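You operate a simulated robot arm through the tools that you are given. There is no shell and no other tool. Be economical: measure what you need, move in short steps, check, and stop when the job is done.

The job below is to be done with a simulated robot arm. You get a single attempt, and the scene is never put back.

## Task
Dust the dough with flour and roll it out round on the board.
Fine: the rolling pin goes back on its wooden rest.

The check looks at the end state, three seconds after you hand in, the way a careful person would. Anything else that was tipped, shoved, dropped, spilled or broken makes it a failure.

## Robot
A 6-joint arm with a two-finger parallel gripper, fixed in place. Base frame: the origin is at the foot of the arm, x ahead of it, y to its left, z up; the work surface is at about z = 0.8. Lengths are in m, angles in rad, forces in N, time in s.
With the tool pointing down near the work surface it reaches from about 0.18 to 0.84 m from the base axis. Its first joint turns from -2.897 to 2.897 rad. Payload 3.91 kg.
The tool frame sits at the grasp point between the pads (the TCP): z along the fingers, y along the line on which they close. The tips reach 0.03 m beyond it. The gripper opens to 0.11 m. The fingers are 0.02 m wide and 0.01 m thick; the gripper's body (0.048 by 0.112 m) begins 0.055 m behind the TCP.
Orientation is told as [roll, pitch, yaw] about the base's x, y, z axes, in that order, counted from this pose: with the fingers straight down and closing along the base's y, the tool's x points along the base's -x, its y along +y and its z along -z.

## Interface
- The arm moves only by the tool play_rows. Its argument "increments" is a list of rows, each a list of 7 numbers: the shift along the base's x, y, z in mm, then the turn, a rotation vector about the base's x, y, z in rad, then the opening in per cent of the stroke, from 0 (shut) to 100 (fully open). In form: [[dx, dy, dz, wx, wy, wz, fingers], ...]. A call has 1 to 12 rows; each row shifts and turns the commanded pose from where the row before left it. Each row takes 0.2 s and may step no farther than 0.05 m and 0.15 rad from the row before; otherwise, or with a gripper value out of range, the whole call is refused. Where a pose cannot be reached the arm comes as near as it can. A force on the tool above 90 N (or 10 N above the force at the start of the call, whichever is more), or a blocked arm, ends the call early, and 0.2 s more pass. The fingers move at their own pace (about 0.108 m/s each) and stop on an object; they squeeze with about 31 N. The grip force told is the motor's: it shows also when the fingers shut on nothing. Time passes only in rows, and 0.2 s behind the last, so rows that do not move let the fingers close. It gives the time, the measured TCP pose, the force on the tool (base axes), the opening and the grip force at its end, in the units of the frame above (readings bear some noise), with the torque about the TCP (base axes, N m) and any sound that the robot's microphone picked up.
- Cameras (640 x 400 px; columns grow to the right, rows downward): "scene" is fixed at [0.0499, 0.6491, 1.3917]; the picture's right is [-0.32, -0.95, 0.00], its down [-0.83, 0.28, -0.48] and it looks along [0.45, -0.15, -0.88] (base axes); focal length 214 px, centre (320, 200). "wrist" rides on the gripper at [0.077, 0.007, -0.115] in the tool frame; the picture's right is [-0.09, 1.00, 0.00], its down [-0.80, -0.07, -0.59] and it looks along [-0.59, -0.05, 0.80] (tool axes); focal length 270 px, centre (320, 200). There is no depth. A picture from a camera that has moved, and an enlarged one, comes with that camera's place and axes in the base frame and with its lens.
- camera(camera): a new picture of that camera. No time passes.
- raise_lower(by): slides the trunk up (or, below 0, down) by that many m; the arm rides with it, the base frame stays. It gives what a move gives, with no picture.
- close_up(camera, box): a new picture of the part [left, top, right, bottom] of that camera's present view, enlarged. No time passes.
- job_done(): hands the job in; it is judged then, once.

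Go step by step. Nothing tells you positions but the pictures and the camera data: compare them with the known pose of the tool, close in by small moves and look again before you grip or let go. The budget is 120 turns and 68 pictures, counting those below and the enlarged ones. Unless the task says otherwise, let go and move clear before handing in, and close with one line.

The tools are called after "Request:" as a command line: name --pt "numbers of a row" for each row, then --argument value for the rest, lists and objects as JSON in quotes. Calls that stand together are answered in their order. play_rows: Moves the arm, as the interface text tells. Its arguments: {"type":"object","properties":{"increments":{"type":"array"}},"required":["increments"]} The other tools are called the same way: raise_lower (by) slides the trunk up or down; camera (camera) takes a picture; close_up (camera, box) takes an enlarged picture of a part of a camera's view; job_done () hands the job in.

At the start:

```text
t: 0.0
position: [0.3812, 0.3493, 1.1374]
orientation: [0.0, 0.001, 0.0]
wrist_force: [0.3, -0.5, -0.8]
torque: [0.0, -0.01, 0.02]
finger_gap: 0.1097
grasp_force: 0.0
trunk travel left (down, up): [-0.475, 0.065]
```

scene: 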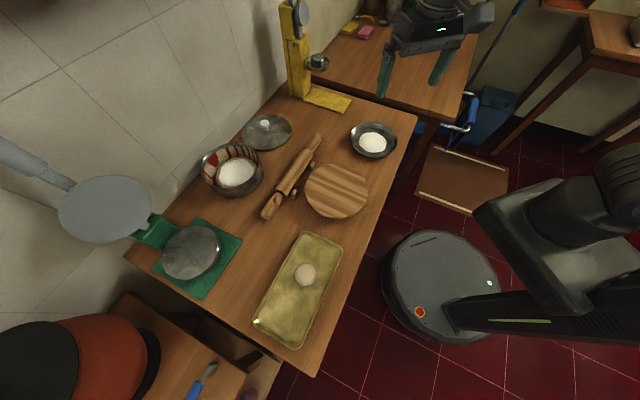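
wrist: 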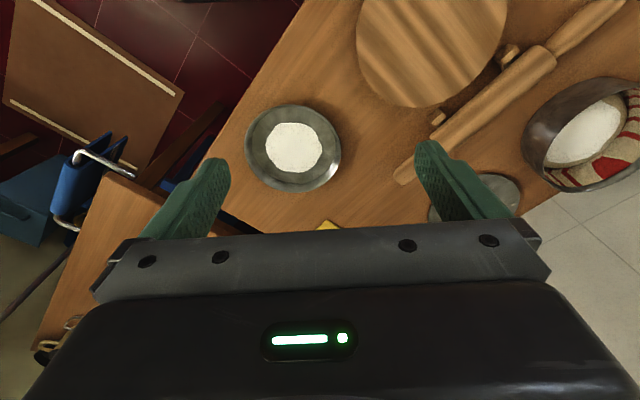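

I see the dough ball on a brass tray, a round board, a pin on a small rest, and a dish of flour. I'll look closer at each before moving.

Request:
close_up --camera "scene" --box '[190, 90, 430, 240]'

Request:
close_up --camera "scene" --box '[230, 220, 390, 320]'

Request:
close_up --camera "wrist" --box '[220, 0, 640, 262]'

```text
2.67 times, centred on (310, 165) of scene
camera zoom: at [0.0499, 0.6491, 1.3917], right [-0.32, -0.95, 0.0], down [-0.83, 0.28, -0.48], along [0.45, -0.15, -0.88], focal length 572 px, centre (347, 293)
```

zoom: 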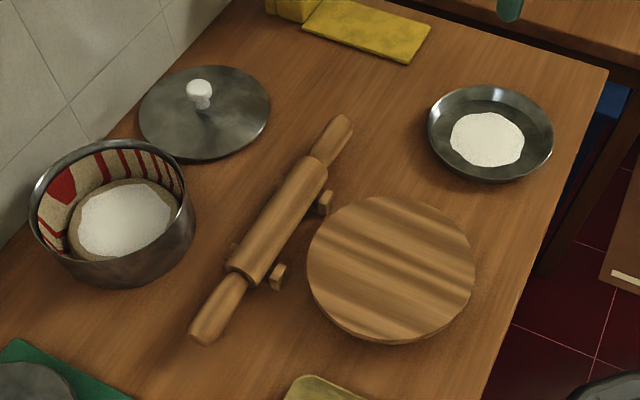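

```text
4.00 times, centred on (310, 270) of scene
camera zoom: at [0.0499, 0.6491, 1.3917], right [-0.32, -0.95, 0.0], down [-0.83, 0.28, -0.48], along [0.45, -0.15, -0.88], focal length 858 px, centre (360, -80)
```

zoom: 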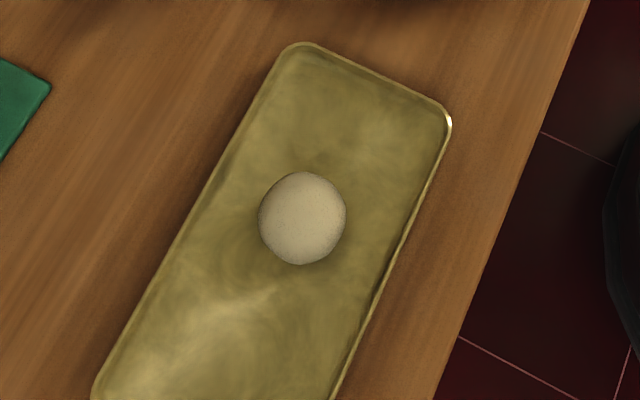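

```text
1.52 times, centred on (430, 131) of wrist
camera zoom: at [0.3055, 0.3567, 1.2522], right [0.09, 1.0, 0.0], down [0.8, -0.07, 0.59], along [0.59, -0.05, -0.8], focal length 412 px, centre (152, 305)
```

zoom: 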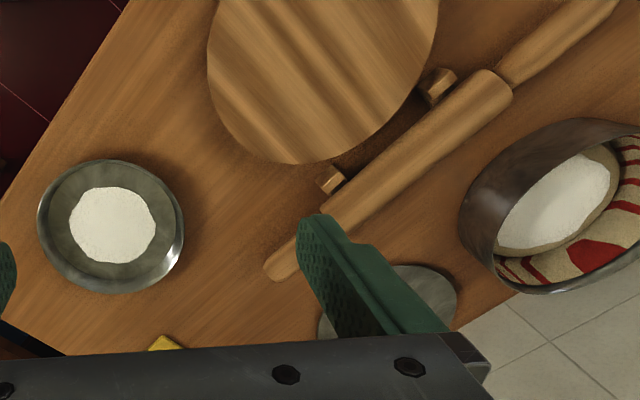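

The pin's axis runs along about -44° in the base frame, centred near (0.457, 0.595). The board is near (0.352, 0.495), the flour dish near (0.52, 0.29) and the dough near (0.149, 0.654). First I'll move above the dough and look.

Request:
play_rows --pt "-29 38 -10 0 0 0 100" --pt "-29 38 -10 0 0 0 100" --pt "-29 38 -10 0 0 0 100" --pt "-29 38 -10 0 0 0 100" --pt "-29 38 -10 0 0 0 100" --pt "-29 38 -10 0 0 0 100" --pt "-29 38 -10 0 0 0 100" --pt "-29 38 -10 0 0 0 100" --pt "0 0 0 0 0 0 100"

Request:
camera --camera "wrist"

Request:
camera --camera "scene"

```text
t: 2.0
position: [0.1502, 0.6517, 1.0587]
orientation: [0.0, 0.001, 0.001]
wrist_force: [0.0, 0.3, -0.4]
torque: [0.02, 0.02, 0.0]
finger_gap: 0.1101
grasp_force: 0.0
trunk travel left (down, up): [-0.475, 0.065]
```

```text
62 pictures are left
camera wrist: at [0.0738, 0.6593, 1.1734], right [0.09, 1.0, 0.0], down [0.8, -0.07, 0.59], along [0.59, -0.05, -0.8], focal length 270 px, centre (320, 200)
```

wrist: 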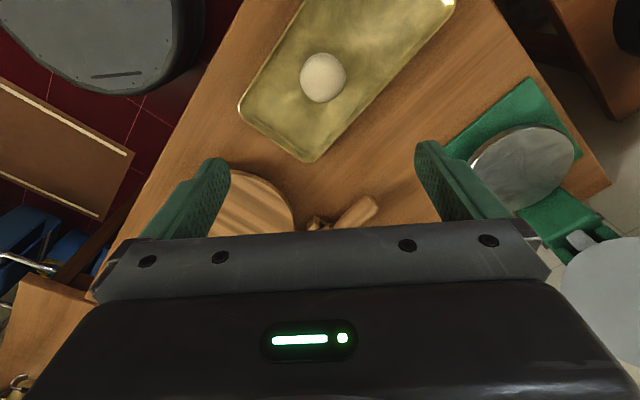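

```text
61 pictures are left
```

scene: 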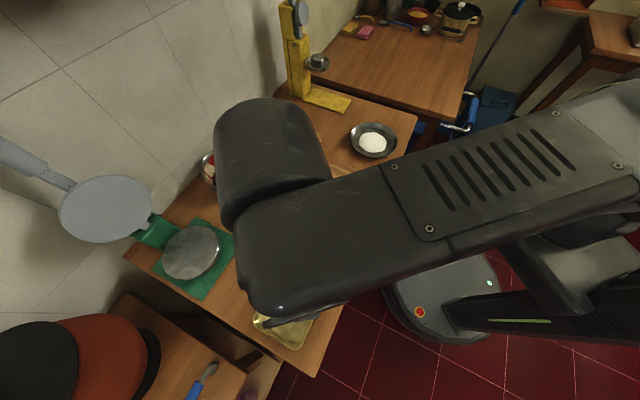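

The wrist view puts the ball at about (0.147, 0.656), which matches the scene estimate. I'll go down to just above grip height with the fingers open and check.

Request:
play_rows --pt "-2 3 -40 0 0 0 100" --pt "0 0 -45 0 0 0 100" --pt "0 0 -45 0 0 0 100" --pt "0 0 -45 0 0 0 100" --pt "0 0 -30 0 0 0 100" --pt "0 0 0 0 0 0 100"

Request:
camera --camera "wrist"

```text
t: 3.4
position: [0.1455, 0.6564, 0.8511]
orientation: [0.002, -0.001, 0.001]
wrist_force: [-0.3, -0.7, 0.2]
torque: [0.04, 0.0, 0.0]
finger_gap: 0.1099
grasp_force: 0.0
trunk travel left (down, up): [-0.475, 0.065]
```

```text
60 pictures are left
camera wrist: at [0.0687, 0.6639, 0.9649], right [0.09, 1.0, 0.0], down [0.8, -0.07, 0.59], along [0.59, -0.05, -0.8], focal length 270 px, centre (320, 200)
```

wrist: 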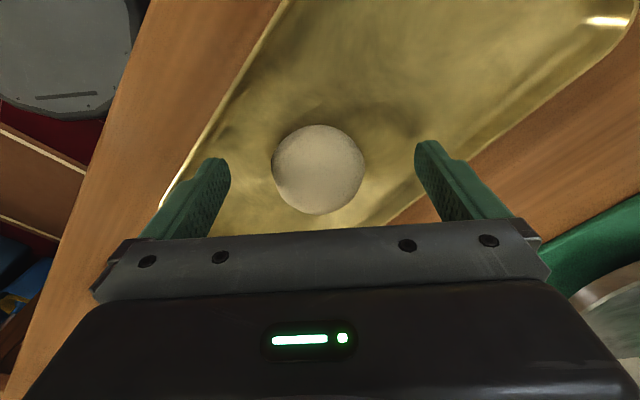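

The ball is centred between the fingers, about 54 mm across with its centre near z 0.829. I'll narrow the fingers so they clear the tray rim, lower to 0.837 and close gently.

Request:
play_rows --pt "1 0 0 0 0 0 66" --pt "0 0 0 0 0 0 66" --pt "0 0 -7 0 0 0 66" --pt "0 0 -7 0 0 0 66" --pt "0 0 0 0 0 0 46" --pt "0 0 0 0 0 0 46" --pt "0 0 0 0 0 0 46"

Request:
camera --camera "wrist"

```text
t: 5.0
position: [0.1482, 0.6572, 0.838]
orientation: [0.0, 0.0, 0.002]
wrist_force: [0.9, 1.0, 1.8]
torque: [0.02, -0.01, 0.0]
finger_gap: 0.0518
grasp_force: 30.3
trunk travel left (down, up): [-0.475, 0.065]
```

```text
59 pictures are left
camera wrist: at [0.0709, 0.6638, 0.9528], right [0.09, 1.0, 0.0], down [0.8, -0.07, 0.59], along [0.59, -0.05, -0.8], focal length 270 px, centre (320, 200)
```

wrist: 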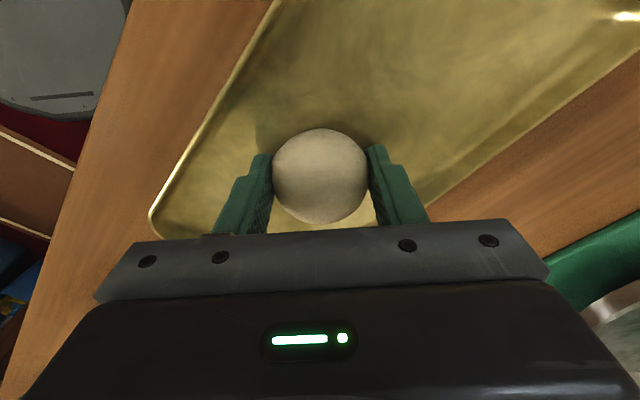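

Gripped at 52 mm. I'll lift and carry the ball toward the flour dish.

Request:
play_rows --pt "0 0 20 0 0 0 46" --pt "0 0 40 0 0 0 46" --pt "0 0 45 0 0 0 46" --pt "0 0 45 0 0 0 46" --pt "34 -34 0 0 0 0 46" --pt "34 -34 0 0 0 0 46" --pt "34 -34 0 0 0 0 46" --pt "34 -34 0 0 0 0 46" --pt "34 -34 0 0 0 0 46" --pt "34 -34 0 0 0 0 46" --pt "34 -34 0 0 0 0 46" --pt "34 -34 0 0 0 0 46"

Request:
play_rows --pt "34 -34 0 0 0 0 46" --pt "34 -34 0 0 0 0 46" --pt "0 0 0 0 0 0 46"

Request:
camera --camera "wrist"

Request:
camera --camera "scene"

```text
t: 7.6
position: [0.4261, 0.3851, 0.9895]
orientation: [0.002, 0.002, 0.0]
wrist_force: [0.4, -0.1, -1.2]
torque: [0.03, -0.01, -0.04]
finger_gap: 0.0519
grasp_force: 30.9
trunk travel left (down, up): [-0.475, 0.065]
```

```text
t: 8.4
position: [0.4932, 0.3176, 0.9884]
orientation: [-0.001, -0.001, 0.002]
wrist_force: [0.1, 0.8, -0.6]
torque: [0.01, 0.03, -0.01]
finger_gap: 0.0518
grasp_force: 30.5
trunk travel left (down, up): [-0.475, 0.065]
```

```text
58 pictures are left
camera wrist: at [0.4171, 0.3254, 1.1033], right [0.09, 1.0, 0.0], down [0.8, -0.07, 0.59], along [0.59, -0.05, -0.8], focal length 270 px, centre (320, 200)
```

wrist: 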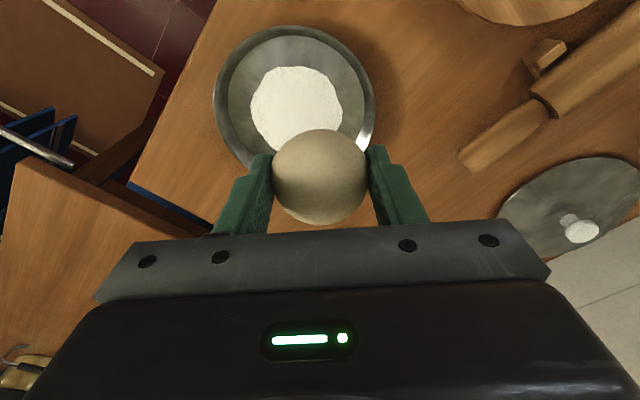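

```text
57 pictures are left
```

scene: 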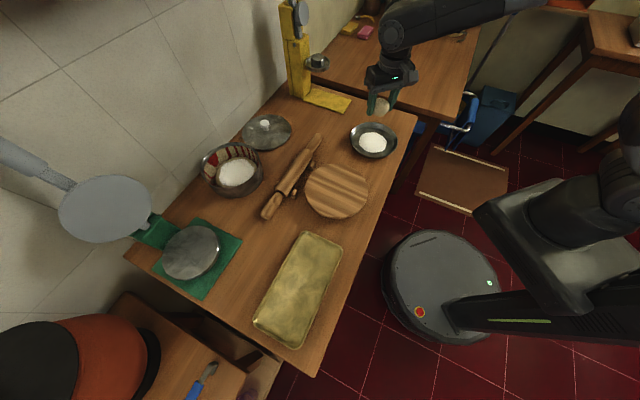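

The flour centre comes out near (0.505, 0.296). I'll move over it and lower the ball to just above the flour.

Request:
play_rows --pt "12 -21 -40 0 0 0 46" --pt "0 0 -45 0 0 0 46" --pt "0 0 -30 0 0 0 46" --pt "0 0 -13 0 0 0 46" --pt "0 0 0 0 0 0 46"

Request:
close_up --camera "scene" --box '[325, 80, 421, 140]'

Request:
camera --camera "wrist"

```text
t: 9.6
position: [0.5009, 0.2958, 0.8593]
orientation: [0.0, 0.0, 0.001]
wrist_force: [-0.3, 0.4, -0.4]
torque: [0.03, 0.0, 0.02]
finger_gap: 0.0518
grasp_force: 30.8
trunk travel left (down, up): [-0.475, 0.065]
```

```text
6.67 times, centred on (373, 110) of scene
camera zoom: at [0.0499, 0.6491, 1.3917], right [-0.32, -0.95, 0.0], down [-0.83, 0.28, -0.48], along [0.45, -0.15, -0.88], focal length 1430 px, centre (-33, 800)
```

zoom: 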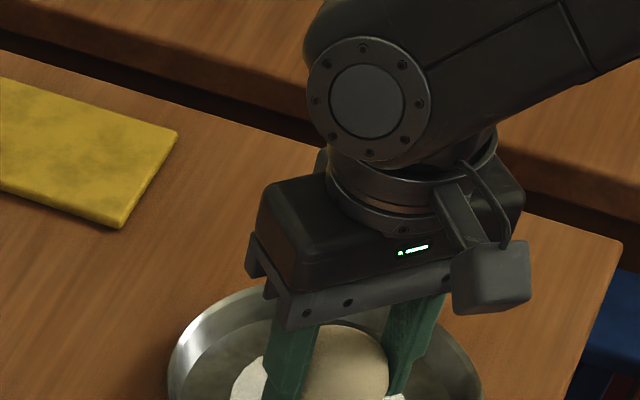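

```text
55 pictures are left
camera wrist: at [0.425, 0.3035, 0.9744], right [0.09, 1.0, 0.0], down [0.8, -0.07, 0.59], along [0.59, -0.05, -0.8], focal length 270 px, centre (320, 200)
```

wrist: 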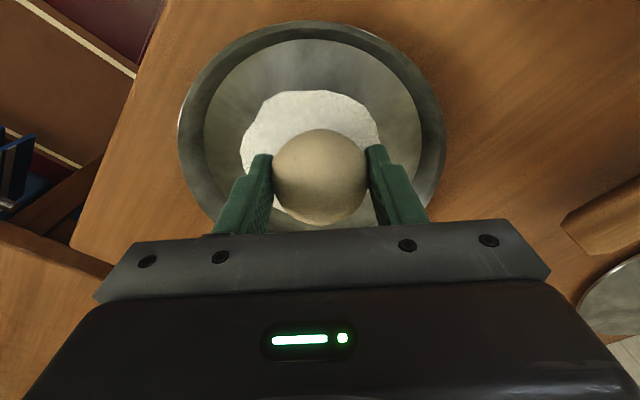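

The ball hangs over the flour. I'll ease it down in small steps until it touches.

Request:
play_rows --pt "4 -4 -4 0 0 0 46" --pt "0 0 -3 0 0 0 46" --pt "0 0 -3 0 0 0 46" --pt "0 0 0 0 0 0 46"

Request:
camera --camera "wrist"

```text
t: 10.6
position: [0.5055, 0.293, 0.8501]
orientation: [-0.001, 0.0, 0.0]
wrist_force: [0.5, 0.4, -1.0]
torque: [-0.01, 0.0, 0.04]
finger_gap: 0.0519
grasp_force: 31.2
trunk travel left (down, up): [-0.475, 0.065]
```

```text
54 pictures are left
camera wrist: at [0.4287, 0.3, 0.9651], right [0.09, 1.0, 0.0], down [0.8, -0.07, 0.59], along [0.59, -0.05, -0.8], focal length 270 px, centre (320, 200)
```

wrist: 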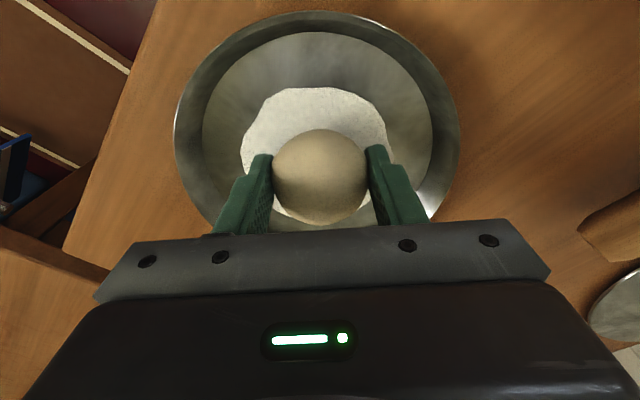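

Request:
play_rows --pt "0 0 -3 0 0 0 46" --pt "0 0 -2 0 0 0 46" --pt "0 0 -2 0 0 0 46" --pt "0 0 0 0 0 0 46"

Request:
camera --camera "wrist"

```text
t: 11.6
position: [0.506, 0.2912, 0.8432]
orientation: [-0.001, 0.0, -0.001]
wrist_force: [-0.6, -0.3, -0.5]
torque: [0.02, -0.03, -0.01]
finger_gap: 0.0518
grasp_force: 31.2
trunk travel left (down, up): [-0.475, 0.065]
```

```text
53 pictures are left
camera wrist: at [0.4288, 0.2982, 0.9577], right [0.09, 1.0, 0.0], down [0.8, -0.07, 0.59], along [0.59, -0.05, -0.8], focal length 270 px, centre (320, 200)
```

wrist: 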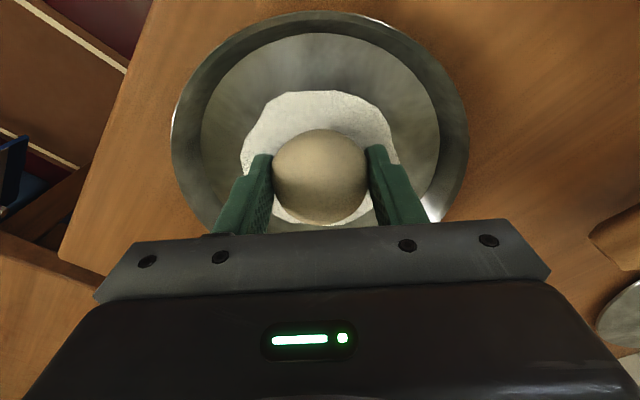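

There's no contact force yet, so I'll keep lowering in small steps.

Request:
play_rows --pt "0 0 -2 0 0 0 46" --pt "0 0 -2 0 0 0 46" --pt "0 0 0 0 0 0 46"

Request:
camera --camera "wrist"

```text
t: 12.4
position: [0.5055, 0.2924, 0.8387]
orientation: [0.001, 0.001, -0.001]
wrist_force: [0.0, 0.7, -1.2]
torque: [0.03, 0.01, 0.03]
finger_gap: 0.0519
grasp_force: 31.5
trunk travel left (down, up): [-0.475, 0.065]
```

```text
52 pictures are left
camera wrist: at [0.4294, 0.2992, 0.954], right [0.09, 1.0, 0.0], down [0.8, -0.07, 0.59], along [0.59, -0.05, -0.8], focal length 270 px, centre (320, 200)
```

wrist: 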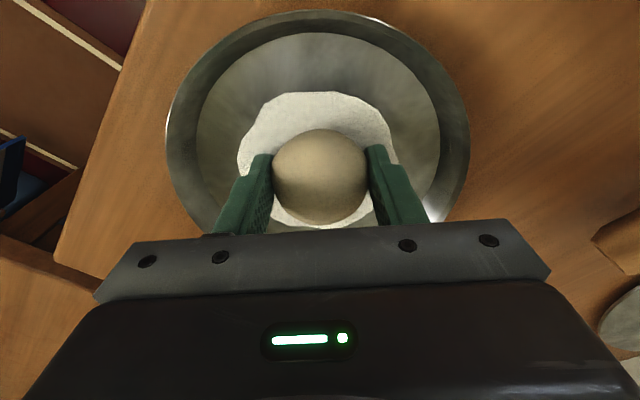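

Request:
play_rows --pt "0 0 -2 0 0 0 46" --pt "0 0 -1 0 0 0 46" --pt "0 0 -1 0 0 0 46" --pt "0 0 0 0 0 0 46"

Request:
close_up --camera "wrist" --box '[220, 80, 420, 240]'

```text
t: 13.4
position: [0.5057, 0.2907, 0.8371]
orientation: [0.002, -0.003, 0.0]
wrist_force: [2.0, -0.1, 20.0]
torque: [-0.04, -0.14, 0.02]
finger_gap: 0.0519
grasp_force: 31.7
trunk travel left (down, up): [-0.475, 0.065]
```

```text
2.50 times, centred on (320, 160) of wrist
camera zoom: at [0.4282, 0.2988, 0.9522], right [0.09, 1.0, 0.0], down [0.8, -0.07, 0.6], along [0.59, -0.05, -0.8], focal length 676 px, centre (320, 300)
```

zoom: 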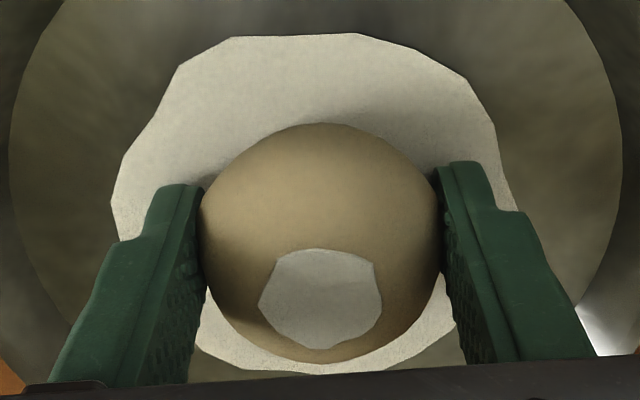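

Contact (20 N) put a floury patch on the ball, so the dusting registered. I'll lift it and carry it over to the board.

Request:
play_rows --pt "0 0 20 0 0 0 46" --pt "0 0 40 0 0 0 46" --pt "0 0 45 0 0 0 46" --pt "0 0 40 0 0 0 46" --pt "-26 34 0 0 0 0 46" --pt "-26 34 0 0 0 0 46" --pt "-26 34 0 0 0 0 46" --pt "-26 34 0 0 0 0 46" --pt "-25 34 0 0 0 0 46" --pt "-25 34 0 0 0 0 46" --pt "0 0 0 0 0 0 46"

Request:
camera --camera "wrist"

Request:
close_up --camera "scene" --box '[230, 70, 422, 190]'

```text
t: 15.8
position: [0.3485, 0.4953, 0.9811]
orientation: [0.001, 0.001, -0.003]
wrist_force: [0.4, -0.5, -0.8]
torque: [-0.04, 0.0, -0.01]
finger_gap: 0.0518
grasp_force: 30.8
trunk travel left (down, up): [-0.475, 0.065]
```

```text
50 pictures are left
camera wrist: at [0.2708, 0.504, 1.0967], right [0.09, 1.0, 0.0], down [0.8, -0.07, 0.59], along [0.59, -0.05, -0.8], focal length 270 px, centre (320, 200)
```

wrist: 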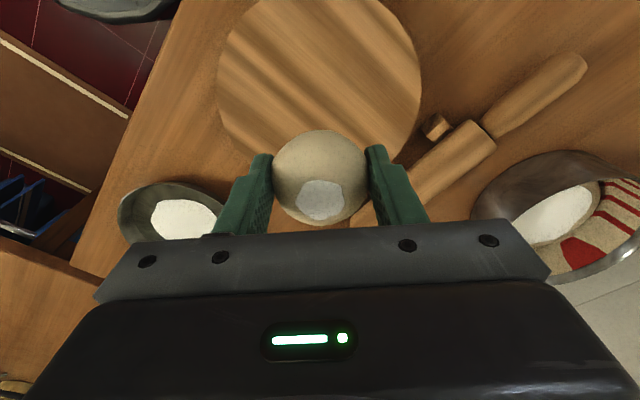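

```text
3.33 times, centred on (326, 130) of scene
camera zoom: at [0.0499, 0.6491, 1.3917], right [-0.32, -0.95, 0.0], down [-0.83, 0.28, -0.48], along [0.45, -0.15, -0.88], focal length 715 px, centre (300, 433)
```

zoom: 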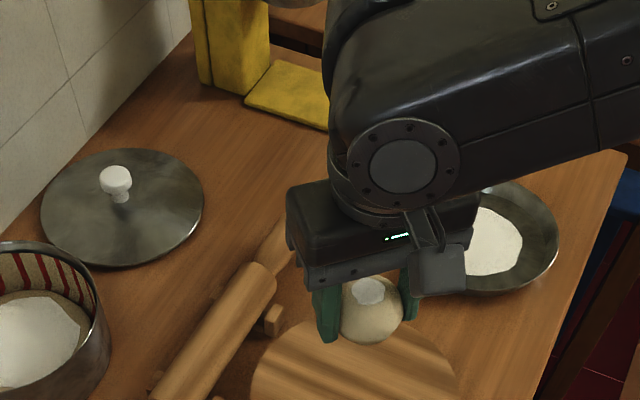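

The dusted spot is visible on the ball. The two cameras disagree on the board centre by about 2 cm, so I'll back off a little to get the whole board in view.

Request:
play_rows --pt "-45 0 20 0 0 0 46" --pt "-45 0 20 0 0 0 46" --pt "-10 0 20 0 0 0 46" --pt "0 0 0 0 0 0 46"

Request:
camera --camera "wrist"

```text
t: 16.8
position: [0.2503, 0.4962, 1.0455]
orientation: [0.0, 0.0, 0.001]
wrist_force: [0.3, -0.3, -0.3]
torque: [0.01, -0.01, 0.03]
finger_gap: 0.0519
grasp_force: 31.1
trunk travel left (down, up): [-0.475, 0.065]
```

```text
48 pictures are left
camera wrist: at [0.1732, 0.5026, 1.1601], right [0.09, 1.0, 0.0], down [0.8, -0.07, 0.59], along [0.59, -0.05, -0.8], focal length 270 px, centre (320, 200)
```

wrist: 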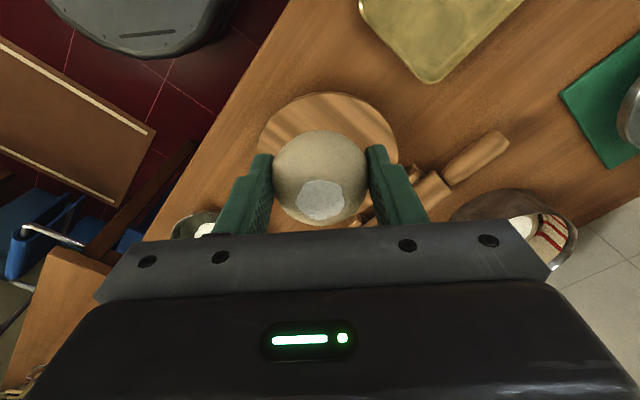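

The board centre works out to (0.355, 0.497). I'll go over it and lower until I feel contact.

Request:
play_rows --pt "45 0 -20 0 0 0 46" --pt "45 1 -45 0 0 0 46" --pt "14 0 -45 0 0 0 46" --pt "0 0 -35 0 0 0 46" --pt "0 0 -18 0 0 0 46" --pt "0 0 -3 0 0 0 46" --pt "0 0 -3 0 0 0 46" --pt "0 0 0 0 0 0 46"

Request:
camera --camera "wrist"

```text
refused: row 2 steps farther than a row can; nothing moved
```

```text
47 pictures are left
camera wrist: at [0.1732, 0.5026, 1.1601], right [0.09, 1.0, 0.0], down [0.8, -0.07, 0.59], along [0.59, -0.05, -0.8], focal length 270 px, centre (320, 200)
```

wrist: 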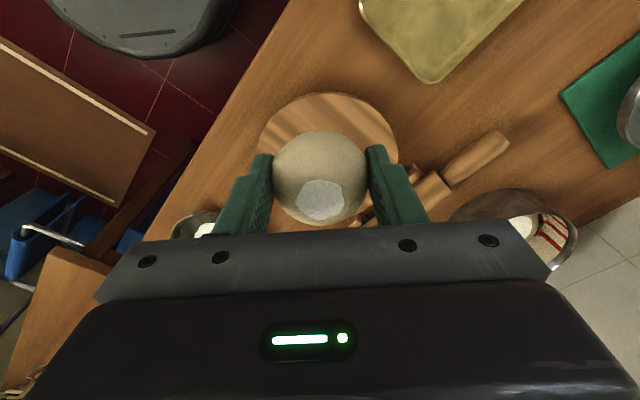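

One row stepped too far, so the call was refused and nothing moved. I'll send it again with smaller steps.

Request:
play_rows --pt "40 0 -20 0 0 0 46" --pt "40 1 -25 0 0 0 46" --pt "24 0 -40 0 0 0 46" --pt "0 0 -40 0 0 0 46" --pt "0 0 -35 0 0 0 46" --pt "0 0 -4 0 0 0 46" --pt "0 0 0 0 0 0 46"

Request:
camera --camera "wrist"

```text
t: 18.4
position: [0.3562, 0.4975, 0.8787]
orientation: [0.0, -0.001, 0.001]
wrist_force: [0.0, 1.0, -0.9]
torque: [-0.01, 0.01, -0.02]
finger_gap: 0.0517
grasp_force: 31.7
trunk travel left (down, up): [-0.475, 0.065]
```

```text
46 pictures are left
camera wrist: at [0.2787, 0.5043, 0.9929], right [0.09, 1.0, 0.0], down [0.8, -0.07, 0.59], along [0.59, -0.05, -0.8], focal length 270 px, centre (320, 200)
```

wrist: 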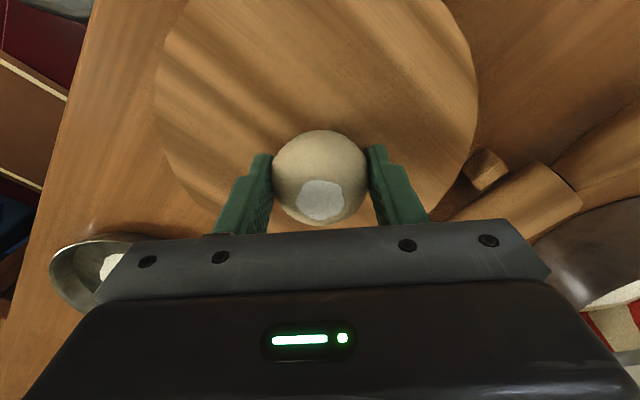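

Request:
play_rows --pt "0 0 -3 0 0 0 46" --pt "0 0 -3 0 0 0 46" --pt "0 0 -2 0 0 0 46" --pt "0 0 -2 0 0 0 46" --pt "0 0 0 0 0 0 46"

```text
t: 19.6
position: [0.3549, 0.4967, 0.8697]
orientation: [0.006, -0.005, 0.0]
wrist_force: [4.3, 4.7, 44.4]
torque: [-0.59, -0.09, 0.16]
finger_gap: 0.0519
grasp_force: 31.4
trunk travel left (down, up): [-0.475, 0.065]
```

It's resting on the board. I'll ease off the pressure, open, and rise clear.

Request:
play_rows --pt "0 0 1 0 0 0 46" --pt "0 0 0 0 0 0 60" --pt "0 0 0 0 0 0 75" --pt "0 0 10 0 0 0 75" --pt "0 0 40 0 0 0 75" --pt "0 0 40 0 0 0 75" --pt "0 0 40 0 0 0 75" --pt "-20 -20 30 0 0 0 75" --pt "-30 -20 30 0 0 0 75" --pt "0 0 0 0 0 0 75"

Request:
camera --camera "wrist"

```text
t: 21.8
position: [0.3058, 0.4574, 1.0581]
orientation: [0.001, 0.0, -0.002]
wrist_force: [-0.4, -0.2, -0.4]
torque: [0.02, 0.01, 0.0]
finger_gap: 0.0826
grasp_force: 0.0
trunk travel left (down, up): [-0.475, 0.065]
```

```text
45 pictures are left
camera wrist: at [0.2295, 0.4633, 1.173], right [0.09, 1.0, 0.0], down [0.8, -0.07, 0.59], along [0.59, -0.05, -0.8], focal length 270 px, centre (320, 200)
```

wrist: 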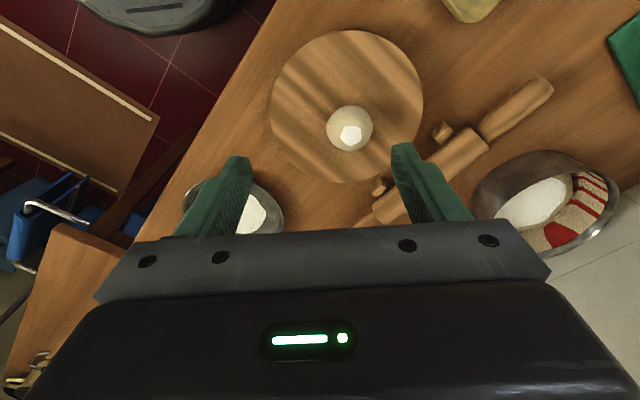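

The dough sits in the middle of the board with its floured patch on top. Next I'll go over the pin's centre near (0.453, 0.596) with the tool turned by -0.77 rad.

Request:
play_rows --pt "24 23 -5 0 0 -0.128 75" --pt "24 23 -5 0 0 -0.128 75" --pt "25 23 -5 0 0 -0.128 75" --pt "25 23 -5 0 0 -0.128 75" --pt "24 23 -5 0 0 -0.128 75" --pt "25 23 -5 0 0 -0.13 75" --pt "0 0 0 0 0 0 75"

Request:
camera --camera "wrist"

```text
t: 23.4
position: [0.4519, 0.5943, 1.0281]
orientation: [-0.001, 0.001, -0.772]
wrist_force: [-0.5, -0.4, 0.4]
torque: [0.01, 0.02, 0.02]
finger_gap: 0.0826
grasp_force: 0.2
trunk travel left (down, up): [-0.475, 0.065]
```

```text
44 pictures are left
camera wrist: at [0.4022, 0.6541, 1.1421], right [0.76, 0.65, 0.0], down [0.52, -0.61, 0.59], along [0.39, -0.45, -0.8], focal length 270 px, centre (320, 200)
```

wrist: 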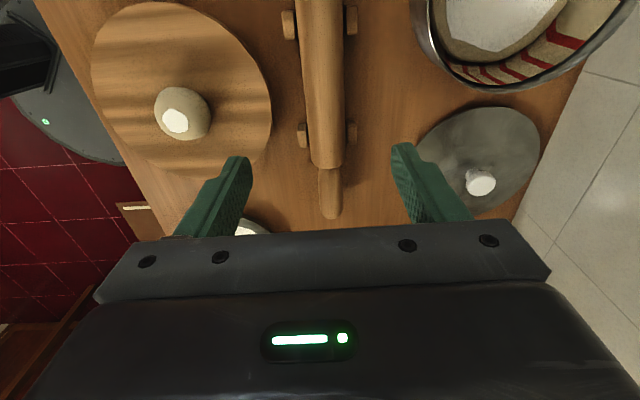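

The pin is well aligned under the gripper. I'll shift 4 mm sideways, trim the yaw, go down partway and look again.

Request:
play_rows --pt "3 3 -40 0 0 -0.013 75" --pt "0 0 -45 0 0 0 75" --pt "0 0 -40 0 0 0 75" --pt "0 0 0 0 0 0 75"

Request:
camera --camera "wrist"

Request:
close_up --camera "scene" --box '[230, 110, 390, 210]'

```text
t: 24.4
position: [0.4516, 0.5977, 0.9027]
orientation: [0.0, 0.0, -0.783]
wrist_force: [0.0, 1.1, 0.3]
torque: [0.03, -0.03, -0.02]
finger_gap: 0.0825
grasp_force: 0.1
trunk travel left (down, up): [-0.475, 0.065]
```

```text
43 pictures are left
camera wrist: at [0.4033, 0.658, 1.0183], right [0.77, 0.64, 0.0], down [0.52, -0.62, 0.59], along [0.38, -0.45, -0.8], focal length 270 px, centre (320, 200)
```

wrist: 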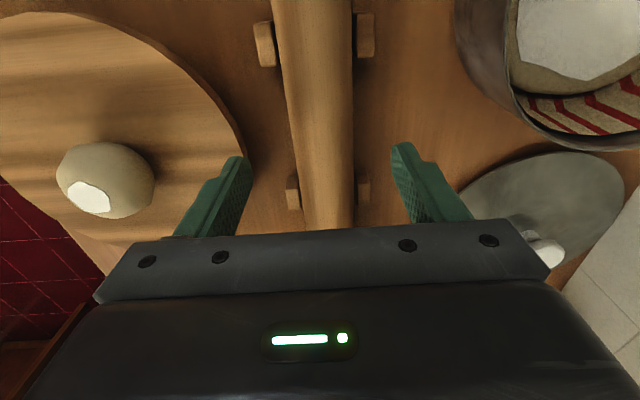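

```text
4.00 times, centred on (310, 160) of scene
camera zoom: at [0.0499, 0.6491, 1.3917], right [-0.32, -0.95, 0.0], down [-0.83, 0.28, -0.48], along [0.45, -0.15, -0.88], focal length 858 px, centre (360, 360)
```

zoom: 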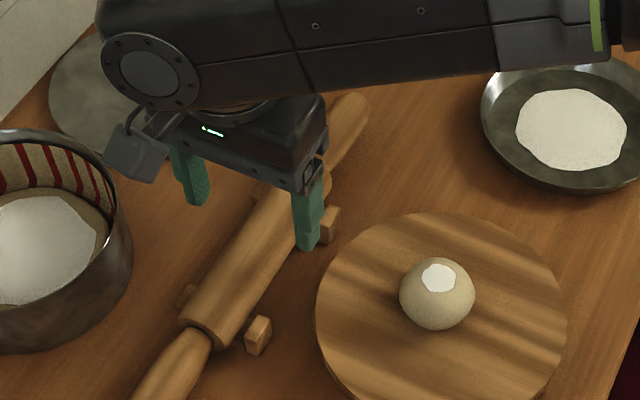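

The pin axis is centred to within 4 mm. I'll shift 2.5 mm, go down to about 0.855 and check the height before closing.

Request:
play_rows --pt "2.5 2 -20 0 0 0 75" --pt "0 0 -20 0 0 0 75" --pt "0 0 -8 0 0 0 75" --pt "0 0 0 0 0 0 75"

Request:
close_up --camera "scene" --box '[240, 125, 352, 195]'

Request:
camera --camera "wrist"

```text
t: 25.4
position: [0.4566, 0.6, 0.853]
orientation: [0.0, 0.002, -0.782]
wrist_force: [0.0, -0.6, -0.3]
torque: [-0.01, 0.01, 0.02]
finger_gap: 0.0824
grasp_force: 0.1
trunk travel left (down, up): [-0.475, 0.065]
```

```text
5.71 times, centred on (296, 160) of scene
camera zoom: at [0.0499, 0.6491, 1.3917], right [-0.32, -0.95, 0.0], down [-0.83, 0.28, -0.48], along [0.45, -0.15, -0.88], focal length 1226 px, centre (457, 429)
```

zoom: 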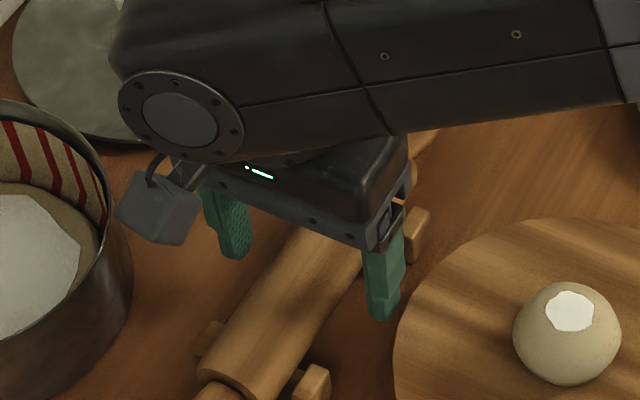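

```text
40 pictures are left
camera wrist: at [0.4068, 0.659, 0.9692], right [0.77, 0.64, 0.0], down [0.52, -0.62, 0.59], along [0.38, -0.45, -0.8], focal length 270 px, centre (320, 200)
```

wrist: 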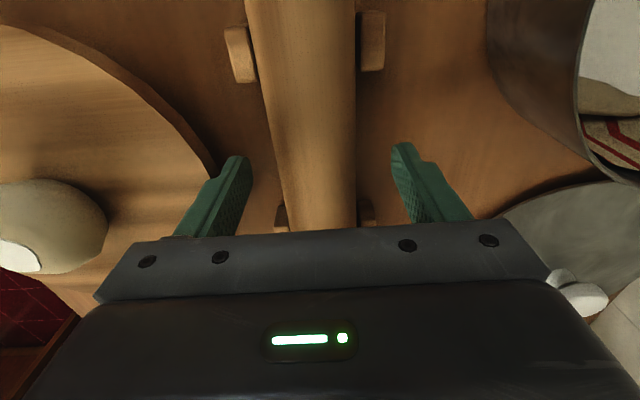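

Request:
play_rows --pt "0 0 0 0 0 0 50" --pt "0 0 0 0 0 0 30" --pt "0 0 0 0 0 0 25" --pt "0 0 0 0 0 0 20" --pt "0 0 0 0 0 0 20"

```text
t: 26.6
position: [0.4566, 0.6003, 0.8536]
orientation: [0.0, -0.002, -0.783]
wrist_force: [-0.1, 0.3, -0.3]
torque: [-0.04, -0.01, 0.08]
finger_gap: 0.0431
grasp_force: 30.7
trunk travel left (down, up): [-0.475, 0.065]
```

The grip stopped at 43 mm with no side load. The rest pose to return to is TCP (0.4566, 0.6002, 0.8536) at yaw -0.783. I'll lift and check.

Request:
play_rows --pt "0 0 10 0 0 0 20" --pt "0 0 30 0 0 0 20" --pt "0 0 40 0 0 0 20" --pt "0 0 40 0 0 0 20" --pt "0 0 0 0 0 0 20"

Request:
camera --camera "wrist"

Request:
close_up --camera "scene" --box '[190, 60, 446, 220]'

```text
t: 27.8
position: [0.4589, 0.6009, 0.9713]
orientation: [0.001, 0.0, -0.783]
wrist_force: [-0.2, -0.2, -3.2]
torque: [0.01, 0.03, 0.0]
finger_gap: 0.0429
grasp_force: 30.9
trunk travel left (down, up): [-0.475, 0.065]
```

```text
39 pictures are left
camera wrist: at [0.4101, 0.6608, 1.0865], right [0.77, 0.64, 0.0], down [0.52, -0.61, 0.59], along [0.38, -0.46, -0.8], focal length 270 px, centre (320, 200)
```

wrist: 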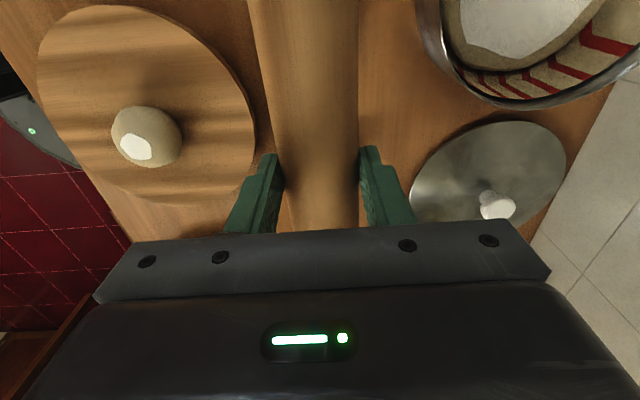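

```text
2.50 times, centred on (318, 140) of scene
camera zoom: at [0.0499, 0.6491, 1.3917], right [-0.32, -0.95, 0.0], down [-0.83, 0.28, -0.48], along [0.45, -0.15, -0.88], focal length 536 px, centre (325, 350)
```

zoom: 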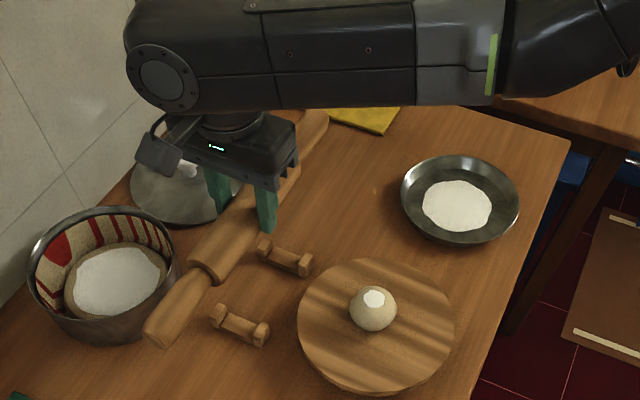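

The pin is held level and the rest stays in place as two small cradles. I'll move over the dough and lower the pin onto it slowly.

Request:
play_rows --pt "-26 -26 0 0 0 0 20" --pt "-26 -26 0 0 0 0 20" --pt "-26 -26 0 0 0 0 20" --pt "-26 -26 0 0 0 0 20" --pt "0 0 -10 0 0 0 20" --pt "0 0 -10 0 0 0 20" --pt "0 0 -4 0 0 0 20" --pt "0 0 -4 0 0 0 20" --pt "0 0 0 0 0 0 20"

Request:
camera --camera "wrist"

```text
t: 29.8
position: [0.3543, 0.4955, 0.9465]
orientation: [0.0, 0.0, -0.784]
wrist_force: [0.0, -0.1, -2.5]
torque: [0.0, -0.01, -0.01]
finger_gap: 0.0429
grasp_force: 31.4
trunk travel left (down, up): [-0.475, 0.065]
```

```text
37 pictures are left
camera wrist: at [0.3053, 0.5542, 1.0604], right [0.77, 0.64, 0.0], down [0.52, -0.61, 0.59], along [0.38, -0.46, -0.8], focal length 270 px, centre (320, 200)
```

wrist: 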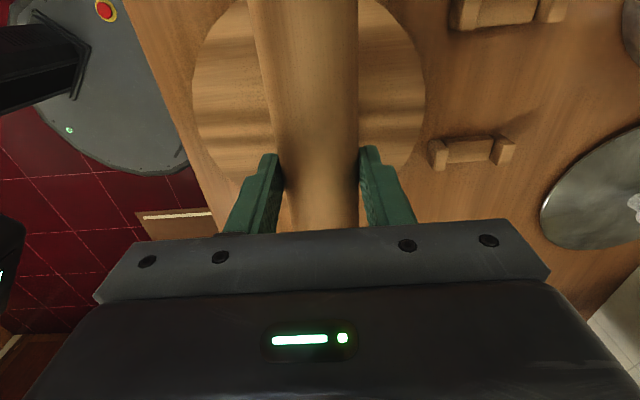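

Everything is aligned over the board. Now I'll lower in small steps to find the dough.

Request:
play_rows --pt "0 0 -4 0 0 0 20" --pt "0 0 -4 0 0 0 20" --pt "0 0 -3 0 0 0 20" --pt "0 0 -3 0 0 0 20" --pt "0 0 -3 0 0 0 20"

```text
t: 31.0
position: [0.3542, 0.4953, 0.929]
orientation: [0.0, 0.001, -0.784]
wrist_force: [-0.6, 0.2, -1.7]
torque: [-0.04, 0.01, 0.0]
finger_gap: 0.0432
grasp_force: 31.2
trunk travel left (down, up): [-0.475, 0.065]
```

Request:
play_rows --pt "0 0 -2 0 0 0 20" --pt "0 0 -2 0 0 0 20" --pt "0 0 -2 0 0 0 20" --pt "0 0 -2 0 0 0 20" --pt "0 0 0 0 0 0 20"

Request:
close_up --camera "scene" --box '[270, 130, 398, 210]'

```text
t: 32.2
position: [0.3528, 0.4949, 0.9209]
orientation: [0.0, 0.001, -0.783]
wrist_force: [-0.3, -1.0, -3.3]
torque: [0.02, 0.02, -0.03]
finger_gap: 0.0429
grasp_force: 30.5
trunk travel left (down, up): [-0.475, 0.065]
```

```text
5.00 times, centred on (334, 170) of scene
camera zoom: at [0.0499, 0.6491, 1.3917], right [-0.32, -0.95, 0.0], down [-0.83, 0.28, -0.48], along [0.45, -0.15, -0.88], focal length 1072 px, centre (250, 350)
```

zoom: 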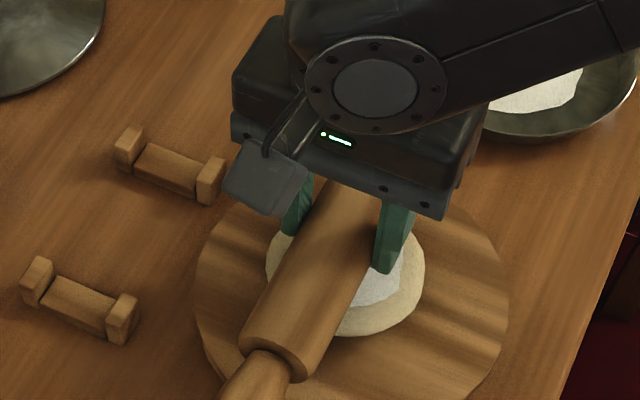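

The dough has begun spreading under the pin with no force on the tool. I'll do gentle strokes across the pin at this height and watch how it responds.

Request:
play_rows --pt "14 14 0 0 0 0 20" --pt "14 14 0 0 0 0 20" --pt "-14 -14 0 0 0 0 20" --pt "-14 -14 0 0 0 0 20" --pt "-14 -14 0 0 0 0 20" --pt "-14 -14 0 0 0 0 20" --pt "14 14 0 0 0 0 20" --pt "14 14 0 0 0 0 20" --pt "0 0 0 0 0 0 20"

Request:
close_up --camera "scene" --box '[270, 130, 398, 210]'

```text
t: 34.2
position: [0.3527, 0.4964, 0.9216]
orientation: [-0.001, 0.0, -0.783]
wrist_force: [-0.6, -0.2, -3.5]
torque: [0.01, 0.0, 0.04]
finger_gap: 0.043
grasp_force: 30.9
trunk travel left (down, up): [-0.475, 0.065]
```

```text
5.00 times, centred on (334, 170) of scene
camera zoom: at [0.0499, 0.6491, 1.3917], right [-0.32, -0.95, 0.0], down [-0.83, 0.28, -0.48], along [0.45, -0.15, -0.88], focal length 1072 px, centre (250, 350)
```

zoom: 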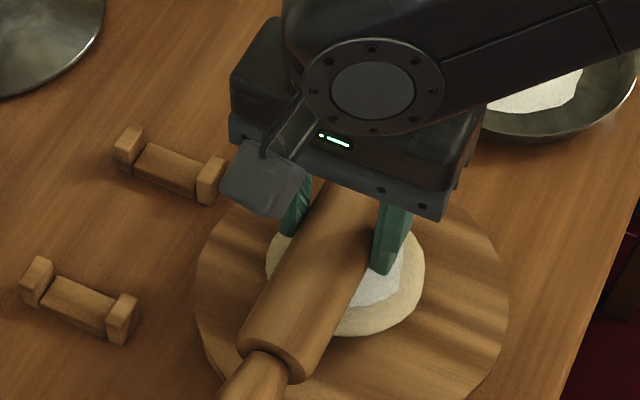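

The strokes at this height changed nothing, so the pin is now above the flattened dough. I'll lower further in small steps.

Request:
play_rows --pt "0 0 -3 0 0 0 20" --pt "0 0 -3 0 0 0 20" --pt "0 0 -3 0 0 0 20" --pt "0 0 -3 0 0 0 20" --pt "0 0 -3 0 0 0 20" --pt "0 0 -3 0 0 0 20" --pt "0 0 0 0 0 0 20"

Request:
close_up --camera "scene" --box '[270, 130, 398, 210]'

```text
t: 35.8
position: [0.3529, 0.4944, 0.9023]
orientation: [-0.001, -0.001, -0.784]
wrist_force: [0.4, 1.0, -2.6]
torque: [0.02, 0.0, -0.02]
finger_gap: 0.0432
grasp_force: 31.4
trunk travel left (down, up): [-0.475, 0.065]
```

```text
5.00 times, centred on (334, 170) of scene
camera zoom: at [0.0499, 0.6491, 1.3917], right [-0.32, -0.95, 0.0], down [-0.83, 0.28, -0.48], along [0.45, -0.15, -0.88], focal length 1072 px, centre (250, 350)
```

zoom: 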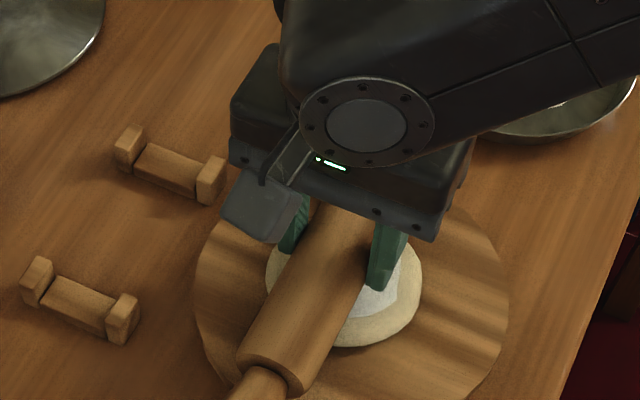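

Request:
play_rows --pt "0 0 -3 0 0 0 20" --pt "0 0 -3 0 0 0 20" --pt "0 0 -2 0 0 0 20" --pt "0 0 -2 0 0 0 20" --pt "0 0 -2 0 0 0 20" --pt "0 0 0 0 0 0 20"

Request:
close_up --camera "scene" --box '[270, 130, 398, 210]'

```text
t: 37.2
position: [0.3535, 0.4972, 0.8919]
orientation: [0.007, 0.001, -0.782]
wrist_force: [7.2, 9.0, 30.6]
torque: [0.29, -0.23, 0.09]
finger_gap: 0.0429
grasp_force: 30.8
trunk travel left (down, up): [-0.475, 0.065]
```

```text
5.00 times, centred on (334, 170) of scene
camera zoom: at [0.0499, 0.6491, 1.3917], right [-0.32, -0.95, 0.0], down [-0.83, 0.28, -0.48], along [0.45, -0.15, -0.88], focal length 1072 px, centre (250, 350)
```

zoom: 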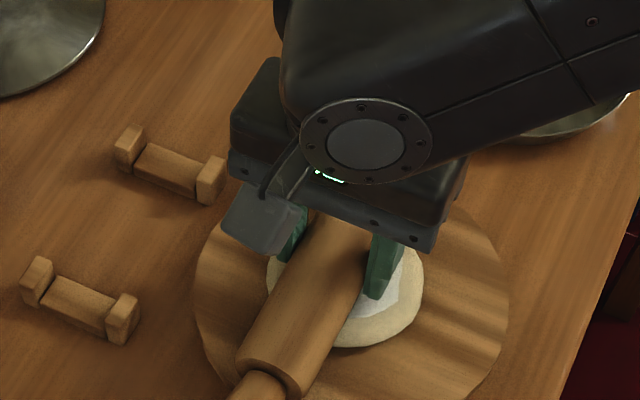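

Now it's a real press: 33 N on a disc about 16 mm thick. I'll stroke at this pressure.

Request:
play_rows --pt "7 7 0 0 0 0 20" --pt "7 7 0 0 0 0 20" --pt "7 7 0 0 0 0 20" --pt "-10 -10 0 0 0 0 20" --pt "-11 -11 0 0 0 0 20" --pt "-10 -10 0 0 0 0 20" --pt "-11 -11 0 0 0 0 20" --pt "7 7 0 0 0 0 20" --pt "7 7 0 0 0 0 20" --pt "7 7 0 0 0 0 20" --pt "0 0 0 0 0 0 20"

Request:
close_up --camera "scene" --box '[270, 130, 398, 210]'

```text
t: 39.6
position: [0.3525, 0.4928, 0.8911]
orientation: [0.0, 0.0, -0.782]
wrist_force: [-5.4, -4.2, 10.9]
torque: [-0.14, 0.16, -0.03]
finger_gap: 0.0426
grasp_force: 30.6
trunk travel left (down, up): [-0.475, 0.065]
```

```text
5.00 times, centred on (334, 170) of scene
camera zoom: at [0.0499, 0.6491, 1.3917], right [-0.32, -0.95, 0.0], down [-0.83, 0.28, -0.48], along [0.45, -0.15, -0.88], focal length 1072 px, centre (250, 350)
```

zoom: 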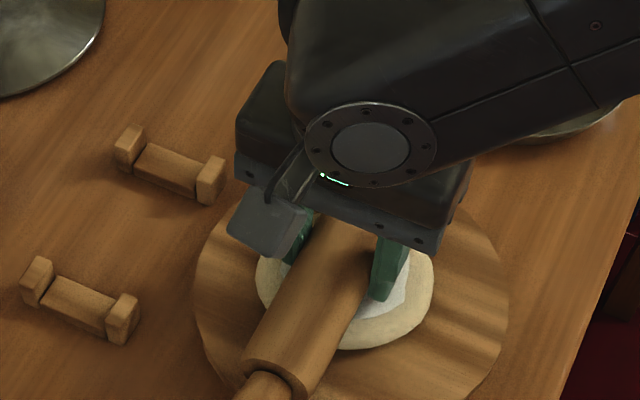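

Stroking works: the dough widens across the pin. I'll do another stroke 2 mm lower, then lift and turn the pin 90° to keep it round.

Request:
play_rows --pt "0 0 -2 0 0 0 20" --pt "10 10 0 0 0 0 20" --pt "11 11 0 0 0 0 20" --pt "-11 -11 0 0 0 0 20" --pt "-10 -10 0 0 0 0 20" --pt "-10 -10 0 0 0 0 20" --pt "-11 -11 0 0 0 0 20" --pt "11 11 0 0 0 0 20" --pt "10 10 0 0 0 0 20" --pt "0 0 20 0 0 0 20" --pt "0 0 0 0 0 0.13 20" --pt "0 0 0 0 0 0.13 20"

Request:
play_rows --pt "0 0 0 0 0 0.131 20" --pt "0 0 0 0 0 0.131 20" --pt "0 0 0 0 0 0.131 20" --pt "0 0 0 0 0 0.131 20" --pt "0 0 0 0 0 0.131 20" --pt "0 0 0 0 0 0.131 20" --pt "0 0 0 0 0 0.131 20" --pt "0 0 0 0 0 0.131 20" --pt "0 0 0 0 0 0.131 20" --pt "0 0 0 0 0 0.131 20" --pt "0 0 0 0 0 0 20"

Request:
close_up --camera "scene" --box '[254, 120, 414, 220]'

```text
t: 42.2
position: [0.3559, 0.4967, 0.9089]
orientation: [-0.002, -0.001, -0.522]
wrist_force: [-0.3, 0.2, -2.2]
torque: [0.0, -0.01, -0.02]
finger_gap: 0.0427
grasp_force: 30.6
trunk travel left (down, up): [-0.475, 0.065]
```

```text
t: 44.6
position: [0.3544, 0.4962, 0.909]
orientation: [0.001, 0.0, 0.789]
wrist_force: [-1.4, 0.1, -2.7]
torque: [0.0, 0.02, 0.01]
finger_gap: 0.0428
grasp_force: 31.0
trunk travel left (down, up): [-0.475, 0.065]
```

```text
4.00 times, centred on (334, 170) of scene
camera zoom: at [0.0499, 0.6491, 1.3917], right [-0.32, -0.95, 0.0], down [-0.83, 0.28, -0.48], along [0.45, -0.15, -0.88], focal length 858 px, centre (264, 320)
```

zoom: 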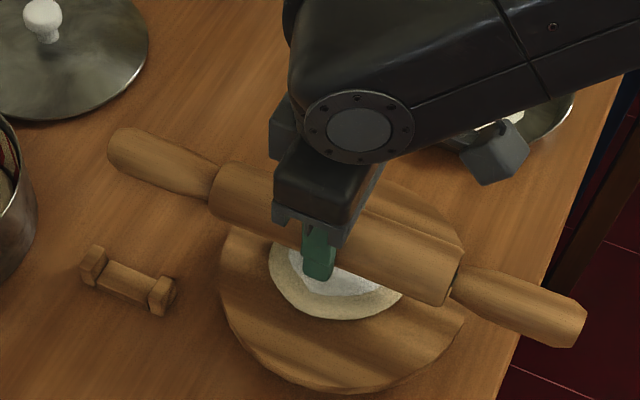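

Now the same strokes in the perpendicular direction.

Request:
play_rows --pt "0 0 -12 0 0 0 20" --pt "0 0 -4 0 0 0 20" --pt "0 0 -4 0 0 0 20" --pt "10 -10 0 0 0 0 20" --pt "11 -11 0 0 0 0 20" --pt "-11 11 0 0 0 0 20" --pt "-10 10 0 0 0 0 20" --pt "-10 10 0 0 0 0 20" --pt "-11 11 0 0 0 0 20" --pt "11 -11 0 0 0 0 20" --pt "10 -10 0 0 0 0 20" --pt "0 0 0 0 0 0 20"

Request:
play_rows --pt "0 0 -2 0 0 0 20" --pt "10 -10 0 0 0 0 20" --pt "11 -11 0 0 0 0 20" --pt "-11 11 0 0 0 0 20" --pt "-10 10 0 0 0 0 20" --pt "-10 10 0 0 0 0 20" --pt "-11 11 0 0 0 0 20" --pt "11 -11 0 0 0 0 20" --pt "10 -10 0 0 0 0 20" --pt "0 0 0 0 0 0 20"

Request:
close_up --camera "scene" --box '[254, 120, 414, 220]'

```text
t: 47.2
position: [0.3538, 0.4947, 0.8881]
orientation: [0.001, 0.004, 0.787]
wrist_force: [-0.4, -0.1, -3.1]
torque: [-0.02, 0.01, 0.02]
finger_gap: 0.0425
grasp_force: 31.0
trunk travel left (down, up): [-0.475, 0.065]
```

```text
t: 49.4
position: [0.3529, 0.4944, 0.8857]
orientation: [0.0, 0.0, 0.788]
wrist_force: [-1.3, -0.1, -2.9]
torque: [-0.01, -0.01, 0.0]
finger_gap: 0.0429
grasp_force: 31.4
trunk travel left (down, up): [-0.475, 0.065]
```

```text
4.00 times, centred on (334, 170) of scene
camera zoom: at [0.0499, 0.6491, 1.3917], right [-0.32, -0.95, 0.0], down [-0.83, 0.28, -0.48], along [0.45, -0.15, -0.88], focal length 858 px, centre (264, 320)
```

zoom: 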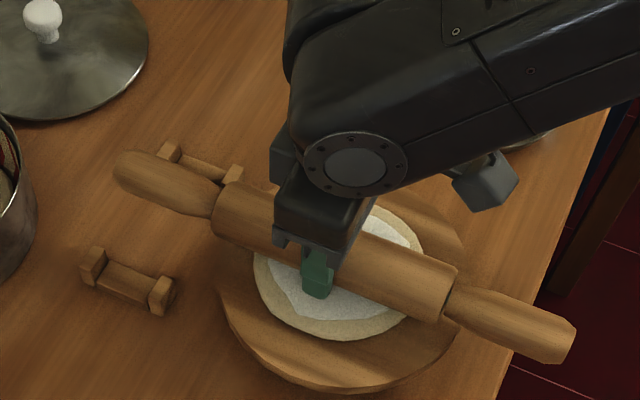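

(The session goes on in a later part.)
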